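You operate a simulated robot arm through the tools that you are given. There is no shell and no other tool. Be economical: measure what you need, move in short steps, check, and stop when the job is done.

Carry out the task below with a simulated robot arm. There is one attempt and no reset: what you move stays moved.

JOB
Put the small yellow bottle in the cream bowl.

Only the result counts: the job must be done as asked and must still hold three seconds after the hand-in. Knocking over, shifting, dropping, spilling or breaking anything else fails it.

ROBOT AND FRAMES
A 6-joint arm with a two-finger parallel gripper, fixed in place. Base frame: the origin is at the foot of the arm, x ahead of it, y to its left, z up; the work surface is at about z = 0.8. Units: m, degrees, N and s.
With the tool pointing down near the work surface it reaches from about 0.24 to 0.64 m from the base axis. Its first joint turns from -66.0 to 66.0 degrees. Payload 2.7 kg.
Tool frame: the origin (TCP) lies between the finger pads and is the grasp point; the fingertips stand 0.023 m ahead of it; z points along the fingers, y is the line along which they close. Largest opening 0.094 m; finger width 0.038, thickness 0.01; the body of the gripper, 0.054 by 0.096 m, starts 0.039 m behind the TCP.
Orientation is that of the tool frame in the base frame, as [roll, pitch, yaw] about the fixed x, y, z axes, in that order (R = Rz(yaw) Ry(pitch) Rx(roll)). With the fingers straight down and closing along the base's y, the tool's x points along the base's -x, its y along +y and its z along -z.

CONTROLS
- The arm moves only by the tool move_arm. Its argument "steps" is a list of rows, each an object (a shift or turn left out is 0, a gripper value left out holds the last) with "grip": the finger opening in mm, from 0 to 94; "linear": the shift along the base's x, y, z in units of 40 mm (1.0 is 40 mm), a list of three; "delta_rot": the turn, a rotation vector about the base's x, y, z in units of 5 degrees (1.0 is 5 degrees), a list of three. In form: [{"grip": grip, "linear": [x, y, z], "delta_rot": [rx, ry, rz]}, ...]. A call has 1 to 10 rows; each row shifts and turns the commanded pose from where the row before left it. A call with a number of a shift or a turn outside -1 to 1 is refused whole. Each row takes 0.2 s and may step no farther than 0.05 m and 8.6 degrees from the row before; otherwise, or with a gripper value out of range, the whole call is refused. A pose out of reach is approached as far as the arm can. The call stops where the force on the tool passes 40 N (or 10 N more than at its start, if that is more) or the arm is blocked; 0.2 s more then pass. Each finger travels about 0.045 m/s and halts on what it meets, pressing with about 23 N; the grip force reading is that of the motor and also rises with nothing between the fingers. The clock runs only during rows and for 0.2 s after the last one: add rows that do not move to give the fingers time. The reply holds the time, the measured pose of the TCP, the force on the tool along the base axes, the opening and the grip force, in the units named above and with some noise, and new pictures: "pictures" is both (left out), scene, wrist or none.
- Cameras (640 x 400 px; columns grow to the right, rows downward): "scene" is fixed at [0.051, -0.4318, 1.4122]; the picture's right is [0.87, -0.49, 0.00], its down [-0.28, -0.50, -0.82] and it looks along [0.40, 0.71, -0.58] (base axes); focal length 332 px, centre (320, 200). "wrist" rides on the gripper at [-0.039, 0, -0.044] in the tool frame; the picture's right is [0.00, -1.00, 0.00], its down [0.97, 0.00, -0.24] and it looks along [0.24, 0.00, 0.97] (tool axes); focal length 218 px, centre (320, 200).
- point_at(camera, pixels): for up to 12 pixels [column, row] of the newest picture of that camera ("zoom" is the newest enlarged one), the place [x, y, z] in the base frame of the surface seen there, good to about 0.002 m, but the place of the scene camera against the robot may be out by one fixed shift of up to 0.025 m in any direction. The clock stands still meanwhile.
- inspect(camera, box): a new picture of the part [left, top, right, bottom] of that camera's present view, enlarged. The clock stands still meanwhile.
- sign_off(): hands the job in; it is judged then, once.

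Go step by step. Measure first, check grasps and placings, and put right what went wrong. The budget is 60 turns and 120 pictures, counting those below and the enlarged ones. Unless the task says otherwise, let go and move clear before handing in, and close with one line.

The tools are called after "Emit:" as a command line: name --argument value ..., lists and objects as JSON in quotes. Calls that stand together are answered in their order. move_arm: Moves the arm, as the interface text tells. Its arguments: {"type":"object","properties":{"steps":{"type":"array","items":{"type":"object","properties":{"grip":{"type":"number"},"linear":{"type":"array","items":{"type":"number"}},"delta_rot":{"type":"array","items":{"type":"number"}}}}},"pictures":{"type":"string","enum":["both","scene","wrist","none"]}},"required":["steps"]} The other tools are called the same way: point_at (camera, pixels) gives the place of the surface under pixels of a picture; inspect (camera, box) takes an enlarged picture of a part of a camera's view; sign_off () hands the job in.

At the start:

```text
t: 0.0
tool_pos: [0.2925, 0.2675, 1.1655]
tool_rot: [179.8, 0.1, -179.9]
wrist_force: [-0.2, -0.4, -0.6]
width: 0.094
grip_force: 0.1
```

scene: 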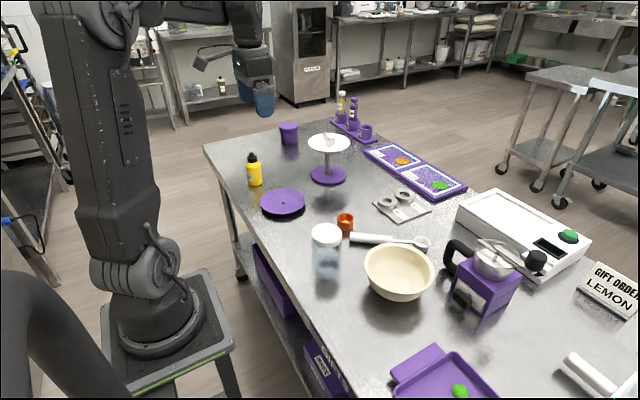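
wrist: 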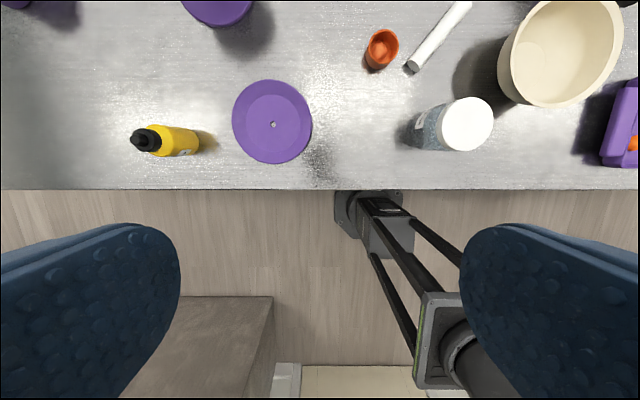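

The yellow bottle is at scene (254,170) and wrist (165,140); the bowl is at scene (399,270). I'll measure both.

Emit:
point_at --camera "wrist" --pixels '[[143, 140], [160, 140], [175, 141], [190, 142], [205, 142], [560, 60], [520, 60], [610, 30], [550, 104], [465, 125], [270, 120], [380, 50]]'

Emit:
point_at --camera "scene" --pixels '[[252, 157], [254, 172], [256, 185], [399, 280], [399, 248], [366, 268], [434, 268], [399, 299], [327, 232], [345, 222], [328, 140], [284, 200]]'

Emit:
inspect --camera "scene" --box '[200, 120, 440, 310]'

```text
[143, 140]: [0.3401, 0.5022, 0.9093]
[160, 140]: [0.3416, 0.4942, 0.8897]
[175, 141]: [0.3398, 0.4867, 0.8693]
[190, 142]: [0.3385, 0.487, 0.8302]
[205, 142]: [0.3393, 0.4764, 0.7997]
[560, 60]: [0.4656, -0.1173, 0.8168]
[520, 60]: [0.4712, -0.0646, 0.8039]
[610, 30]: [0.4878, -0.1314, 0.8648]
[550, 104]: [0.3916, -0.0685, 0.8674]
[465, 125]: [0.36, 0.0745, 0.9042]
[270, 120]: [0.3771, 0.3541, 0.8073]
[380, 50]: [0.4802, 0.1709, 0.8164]
```

```text
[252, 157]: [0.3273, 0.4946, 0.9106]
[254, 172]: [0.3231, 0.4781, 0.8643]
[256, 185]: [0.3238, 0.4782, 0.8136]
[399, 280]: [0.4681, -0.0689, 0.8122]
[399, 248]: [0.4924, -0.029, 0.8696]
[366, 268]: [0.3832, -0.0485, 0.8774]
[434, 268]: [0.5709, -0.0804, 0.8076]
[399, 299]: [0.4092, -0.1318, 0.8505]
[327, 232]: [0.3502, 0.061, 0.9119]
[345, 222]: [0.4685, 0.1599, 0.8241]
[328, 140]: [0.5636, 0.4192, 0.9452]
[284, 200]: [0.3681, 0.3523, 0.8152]
```

```text
2.11 times, centred on (320, 215) of scene
```

zoom: 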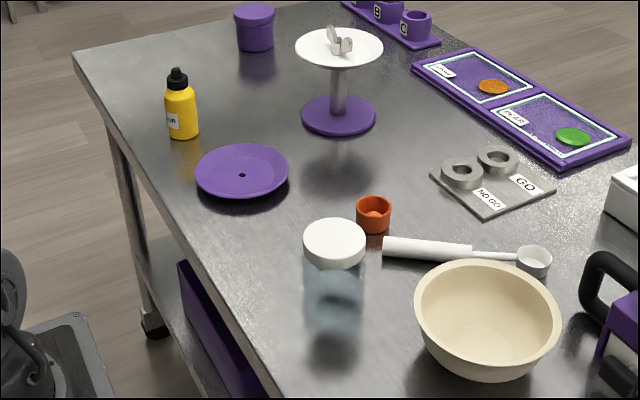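

The bottle stands at about (0.340, 0.500), with its top near z 0.92. I'll move above it and look again.

Emit:
move_arm --steps '[{"linear": [0.2, 0.97, -0.48]}, {"linear": [0.2, 0.97, -0.48]}, {"linear": [0.2, 0.97, -0.48]}, {"linear": [0.2, 0.97, -0.48]}, {"linear": [0.2, 0.97, -0.48]}, {"linear": [0.2, 0.97, -0.48]}, {}]'

```text
t: 1.6
tool_pos: [0.3408, 0.4976, 1.052]
tool_rot: [-179.9, 0.1, -179.9]
wrist_force: [-0.4, 0.2, 0.3]
width: 0.0942
grip_force: 0.0
```

scene: 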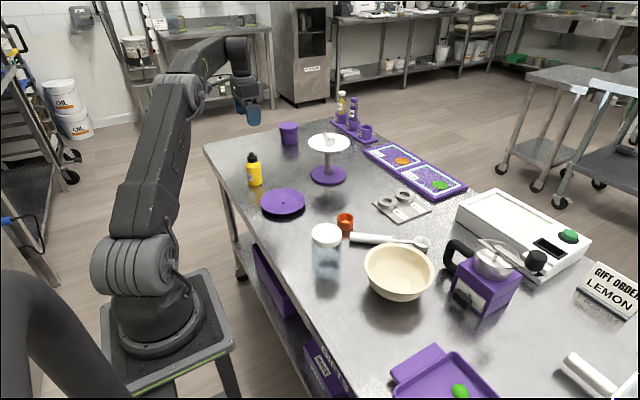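
wrist: 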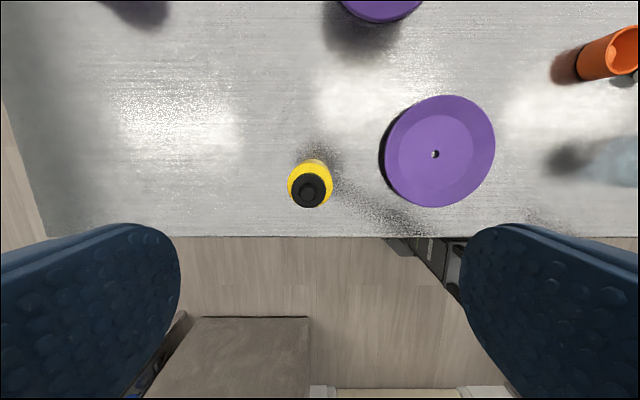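

The bottle's cap is now at wrist (309,191). I'll measure the cap, shoulder and sides.

Emit:
point_at --camera "wrist" --pixels '[[309, 190], [309, 203], [310, 178], [292, 180], [331, 180], [312, 165], [318, 160], [385, 160], [295, 190], [327, 190]]'

Emit:
inspect --camera "wrist" --box '[260, 140, 360, 220]'

Emit:
inspect --camera "scene" --box '[230, 145, 280, 195]'

```text
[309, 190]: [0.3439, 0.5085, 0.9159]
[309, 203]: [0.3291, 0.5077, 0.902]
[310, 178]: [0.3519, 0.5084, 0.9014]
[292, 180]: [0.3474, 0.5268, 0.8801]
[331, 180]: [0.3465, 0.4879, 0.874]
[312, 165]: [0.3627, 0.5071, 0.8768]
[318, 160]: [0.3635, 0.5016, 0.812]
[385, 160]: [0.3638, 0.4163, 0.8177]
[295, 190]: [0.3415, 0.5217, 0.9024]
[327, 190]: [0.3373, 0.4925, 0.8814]
```

```text
5.00 times, centred on (310, 180) of wrist
```

zoom: 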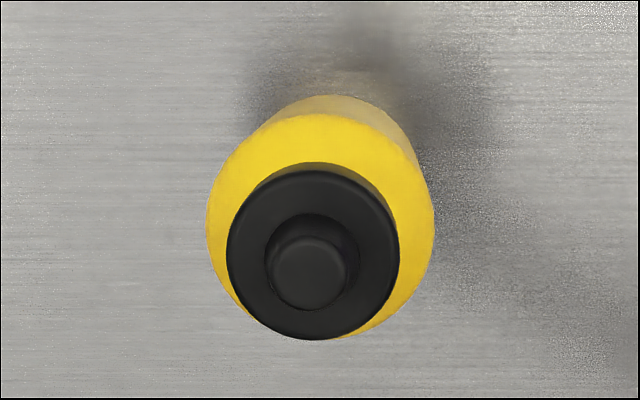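

```text
8.00 times, centred on (255, 170) of scene
```

zoom: 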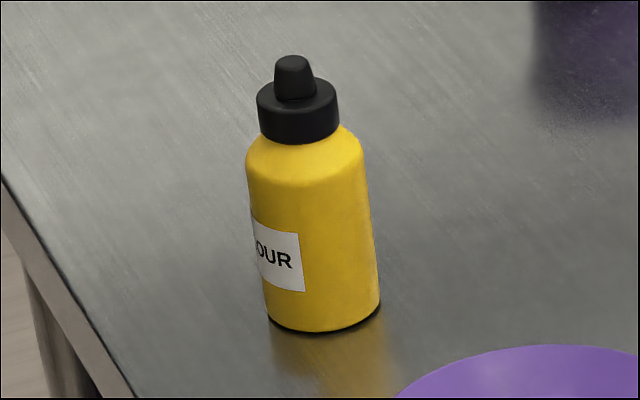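

The bottle's centre is at (0.343, 0.5075), its body is 40 mm wide, the shoulder is at z≈0.877 and the nub top at z≈0.917. I'll centre on it and descend to TCP z≈0.883, so the body of the gripper clears the nub.

Emit:
move_arm --steps '[{"linear": [0.05, 0.25, 0]}, {"linear": [0, 0, -0.9]}, {"linear": [0, 0, -0.9]}, {"linear": [0, 0, -0.9]}, {"linear": [0, 0, -0.8]}, {}, {}]'

```text
t: 3.2
tool_pos: [0.3437, 0.5094, 0.9114]
tool_rot: [179.8, 0.1, 180.0]
wrist_force: [-0.2, 0.2, 0.4]
width: 0.094
grip_force: 0.0
```

scene: 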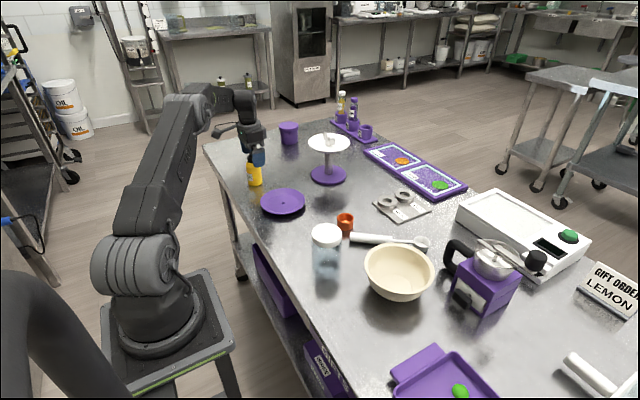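
wrist: 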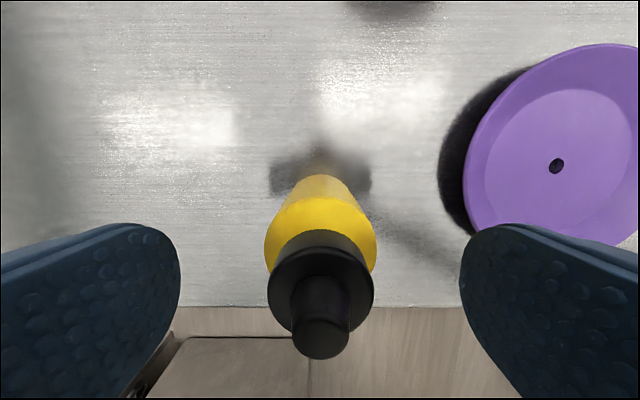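

The bottle is centred between the fingers at column 320. I'll go down 29 mm and close.

Emit:
move_arm --steps '[{"linear": [0, 0, -0.35]}, {"linear": [0, 0, -0.37]}, {}, {"grip": 60}, {"grip": 60}, {"grip": 30}, {"grip": 30}, {"grip": 30}, {"grip": 30}, {"grip": 30}]'

```text
t: 5.4
tool_pos: [0.3443, 0.51, 0.8826]
tool_rot: [179.8, 0.2, -180.0]
wrist_force: [0.5, -0.3, -0.3]
width: 0.0471
grip_force: 23.4
```

scene: 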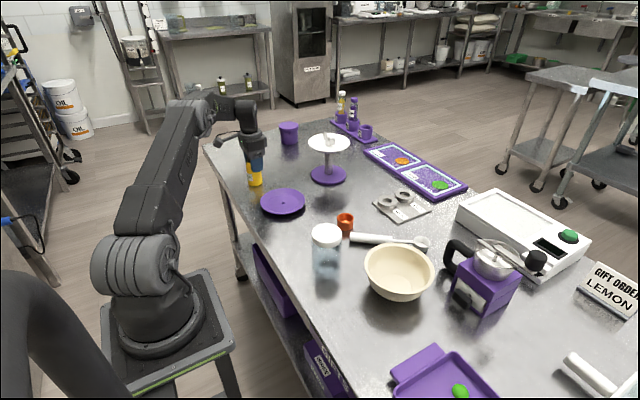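
wrist: 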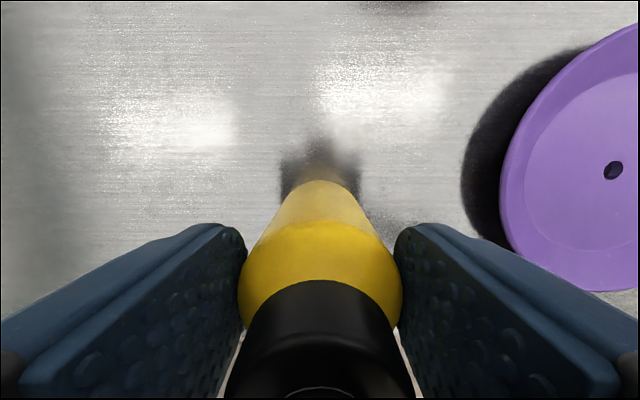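

The fingers hold the body: width 47 mm, grip force 23 N. I'll lift straight up and check that it holds.

Emit:
move_arm --steps '[{"grip": 30}, {"linear": [0, 0, 0.3]}, {"linear": [0, 0, 0.6]}, {"linear": [0, 0, 0.8]}, {"linear": [0, 0, 0.9]}, {"linear": [0, 0, 0.9]}, {"linear": [0, 0, 0.9]}, {"linear": [0, 0, 0.6]}, {}]'

```text
t: 7.4
tool_pos: [0.3415, 0.5064, 1.0826]
tool_rot: [179.9, 0.1, -179.9]
wrist_force: [0.1, 0.1, -0.6]
width: 0.0472
grip_force: 23.2
out of reach, approached as far as the arm can: row 8
```

scene: 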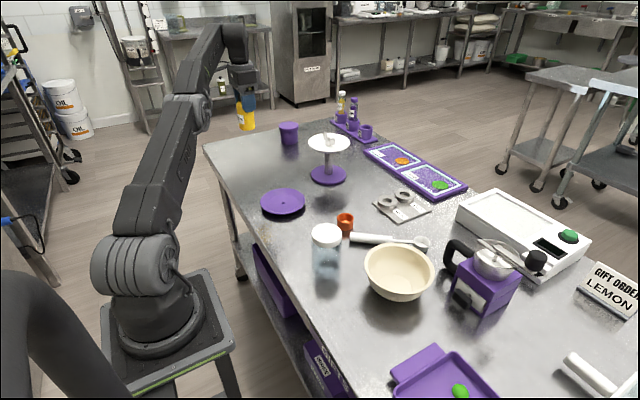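
wrist: 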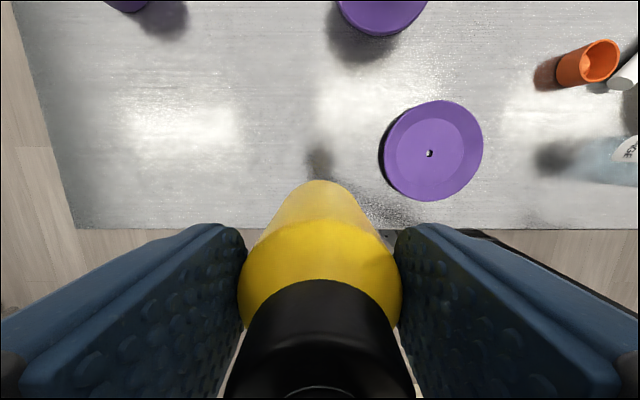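

The bottle is held clear. I'll carry it toward the bowl at this height, keeping away from the white stand.

Emit:
move_arm --pictures "none" --steps '[{"linear": [0, -0.5, 0]}, {"linear": [0, -1, 0]}, {"linear": [0, -1, 0]}, {"linear": [0, -1, 0]}, {"linear": [0, -1, 0]}, {"linear": [0, -1, 0]}, {"linear": [0, -1, 0]}, {"linear": [0, -1, 0]}, {"linear": [0.3, -0.9, 0]}, {"linear": [0.3, -0.9, 0]}]'

Emit:
move_arm --steps '[{"linear": [0.3, -0.9, 0]}, {"linear": [0.3, -0.9, 0]}, {"linear": [0.3, -0.9, 0]}, {"linear": [0.3, -0.9, 0]}, {}, {}]'

```text
t: 9.6
tool_pos: [0.3647, 0.1362, 1.083]
tool_rot: [179.9, 0.1, -179.8]
wrist_force: [0.2, -0.7, -1.3]
width: 0.0471
grip_force: 23.1
```

```text
t: 11.0
tool_pos: [0.4147, -0.0119, 1.0813]
tool_rot: [179.8, 0.1, 180.0]
wrist_force: [-0.1, 0.1, -0.1]
width: 0.0474
grip_force: 23.1
```

scene: 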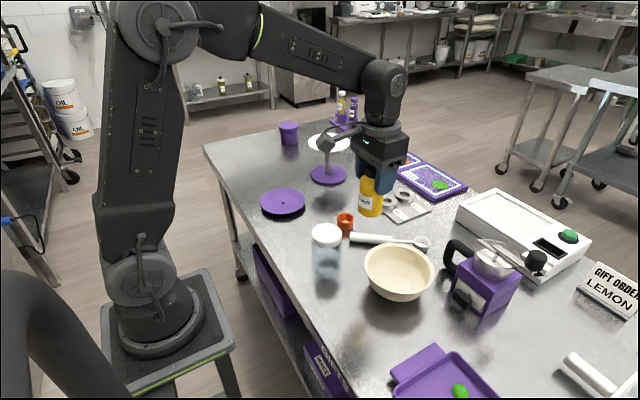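
wrist: 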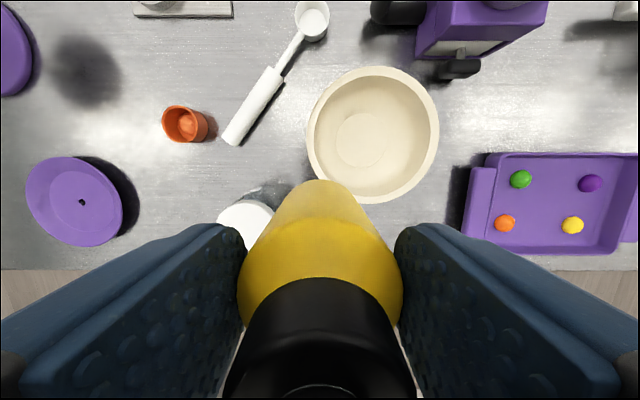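

The bowl is in the wrist view, with its rim spanning columns 306–438 and rows 67–203. I'll measure the rim and the floor.

Emit:
point_at --camera "wrist" --pixels '[[309, 132], [436, 135], [372, 70], [376, 200], [360, 140], [345, 125], [378, 125], [360, 160], [240, 215], [430, 20], [325, 95], [420, 175]]'

```text
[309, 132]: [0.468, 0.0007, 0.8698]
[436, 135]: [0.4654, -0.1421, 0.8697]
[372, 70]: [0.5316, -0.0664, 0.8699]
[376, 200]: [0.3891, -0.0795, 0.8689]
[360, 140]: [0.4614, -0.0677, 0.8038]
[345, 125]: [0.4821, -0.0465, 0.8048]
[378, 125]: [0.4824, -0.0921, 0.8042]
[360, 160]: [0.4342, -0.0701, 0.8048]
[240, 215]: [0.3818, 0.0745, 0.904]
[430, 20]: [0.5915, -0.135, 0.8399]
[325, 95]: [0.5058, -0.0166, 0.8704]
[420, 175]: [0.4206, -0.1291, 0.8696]
```

The bowl's centre is (0.461, -0.071), its rim is at z 0.870 and its floor at z 0.804. I'll go above the centre and part of the way down.

Emit:
move_arm --steps '[{"linear": [0.58, -0.74, 0]}, {"linear": [0.57, -0.74, 0]}, {}, {"linear": [0, 0, -0.8]}, {"linear": [0, 0, -0.8]}, {"linear": [0, 0, -0.8]}, {"linear": [0, 0, -0.8]}, {}, {}]'

```text
t: 13.0
tool_pos: [0.458, -0.0677, 0.9518]
tool_rot: [179.9, 0.1, 180.0]
wrist_force: [-0.3, 0.2, -0.8]
width: 0.0474
grip_force: 23.0
```

scene: 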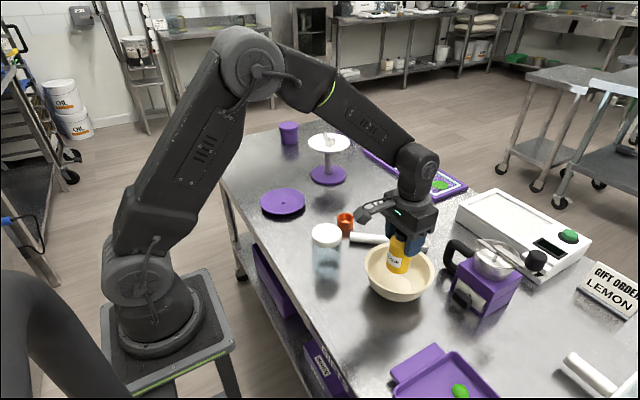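
wrist: 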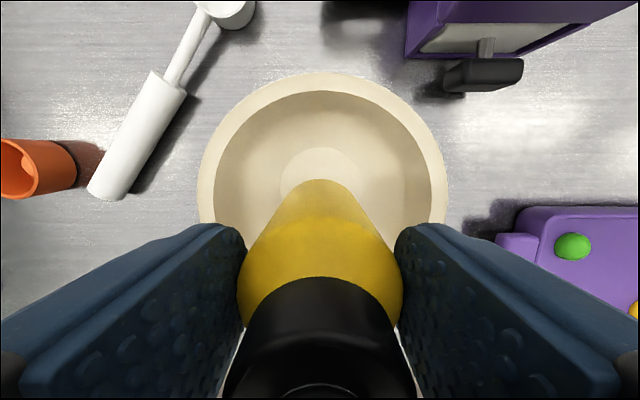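

The bottle is centred over the bowl. I'll lower it gently to just above the floor, shifting 3 mm in x and y on the way.

Emit:
move_arm --steps '[{"linear": [0.07, -0.07, -0.5]}, {"linear": [0, 0, -0.5]}, {"linear": [0, 0, -0.35]}, {"linear": [0, 0, -0.15]}, {}, {}]'

```text
t: 14.4
tool_pos: [0.4605, -0.0717, 0.8924]
tool_rot: [179.9, 0.1, -180.0]
wrist_force: [0.3, -0.2, -0.3]
width: 0.0473
grip_force: 23.7
```

scene: 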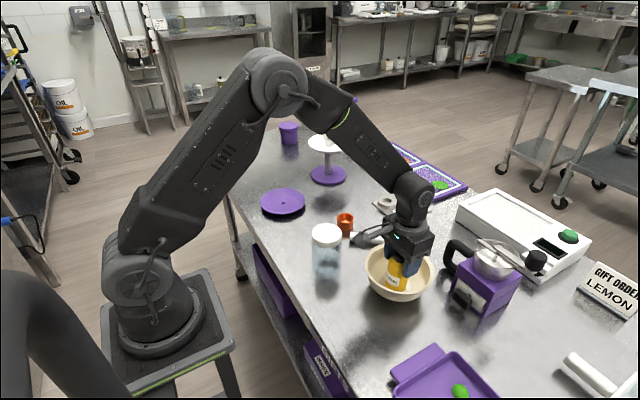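
wrist: 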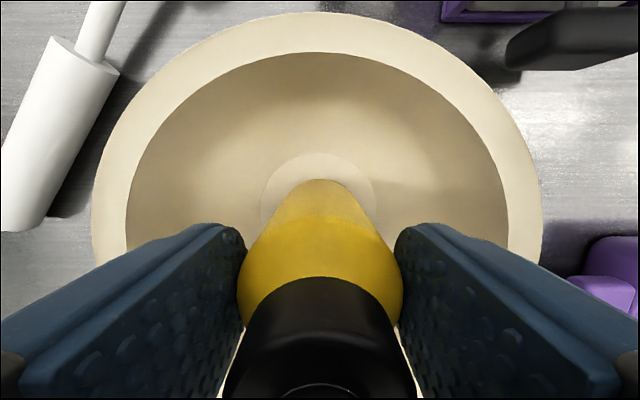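

No contact yet, and the bottle's base should be about 5 mm above the bowl's floor. I'll creep down.

Emit:
move_arm --pictures "none" --steps '[{"linear": [0, 0, -0.05]}, {"linear": [0, 0, -0.05]}, {}]'

```text
t: 15.2
tool_pos: [0.4626, -0.0713, 0.8885]
tool_rot: [179.9, 0.1, -180.0]
wrist_force: [-0.6, 0.2, -0.5]
width: 0.0475
grip_force: 23.1
```

Emit:
move_arm --pictures "none" --steps '[{"linear": [0, 0, -0.03]}, {}]'

```text
t: 15.8
tool_pos: [0.4621, -0.072, 0.8869]
tool_rot: [180.0, 0.1, 179.9]
wrist_force: [0.3, 0.4, -0.7]
width: 0.0474
grip_force: 22.5
```

The bottle's base is within about 1 mm of the floor with no load. I'll open gradually to 72 mm, which stays inside the bowl.

Emit:
move_arm --steps '[{"grip": 50}, {"grip": 55}, {"grip": 60}, {"grip": 66}, {"grip": 72}, {}, {}]'

```text
t: 17.4
tool_pos: [0.4628, -0.0715, 0.8877]
tool_rot: [179.8, 0.1, -180.0]
wrist_force: [0.2, 0.4, 0.7]
width: 0.0718
grip_force: 0.0
```

scene: 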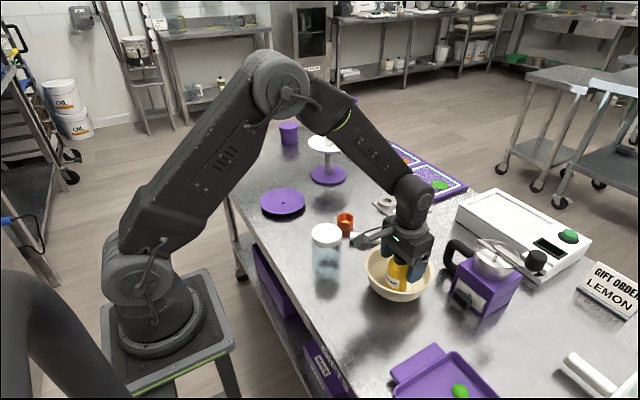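
wrist: 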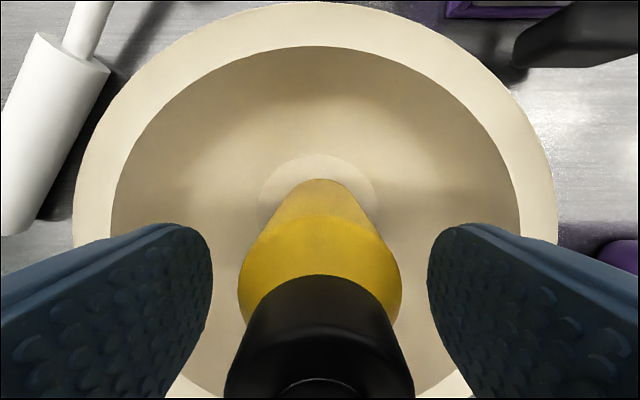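

The bottle stands free and upright between the open fingers. I'll rise straight up.

Emit:
move_arm --steps '[{"linear": [0, 0, 0.3]}, {"linear": [0, 0, 0.6]}, {"linear": [0, 0, 0.9]}, {"linear": [0, 0, 0.9]}, {"linear": [0, 0, 0.9]}, {"linear": [0, 0, 0.9]}, {}, {}]'

```text
t: 19.2
tool_pos: [0.4608, -0.0725, 1.0663]
tool_rot: [179.9, 0.1, 180.0]
wrist_force: [0.0, -0.2, 0.5]
width: 0.0722
grip_force: 0.1
```

scene: 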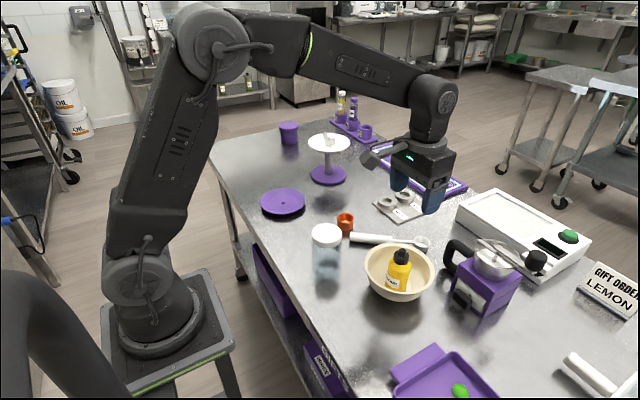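
wrist: 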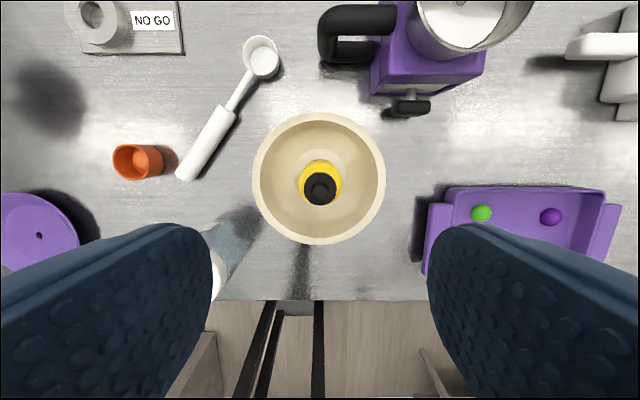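

The bottle stands upright in the bowl (scene (398,270), wrist (320,185)), the gripper is clear and nothing else has moved. I'll hand in.

Emit:
sign_off

```text
The job is handed in.
```

The small yellow bottle is standing upright in the cream bowl, the gripper is open and clear of it, and nothing else looked disturbed in the last pictures before I handed in.
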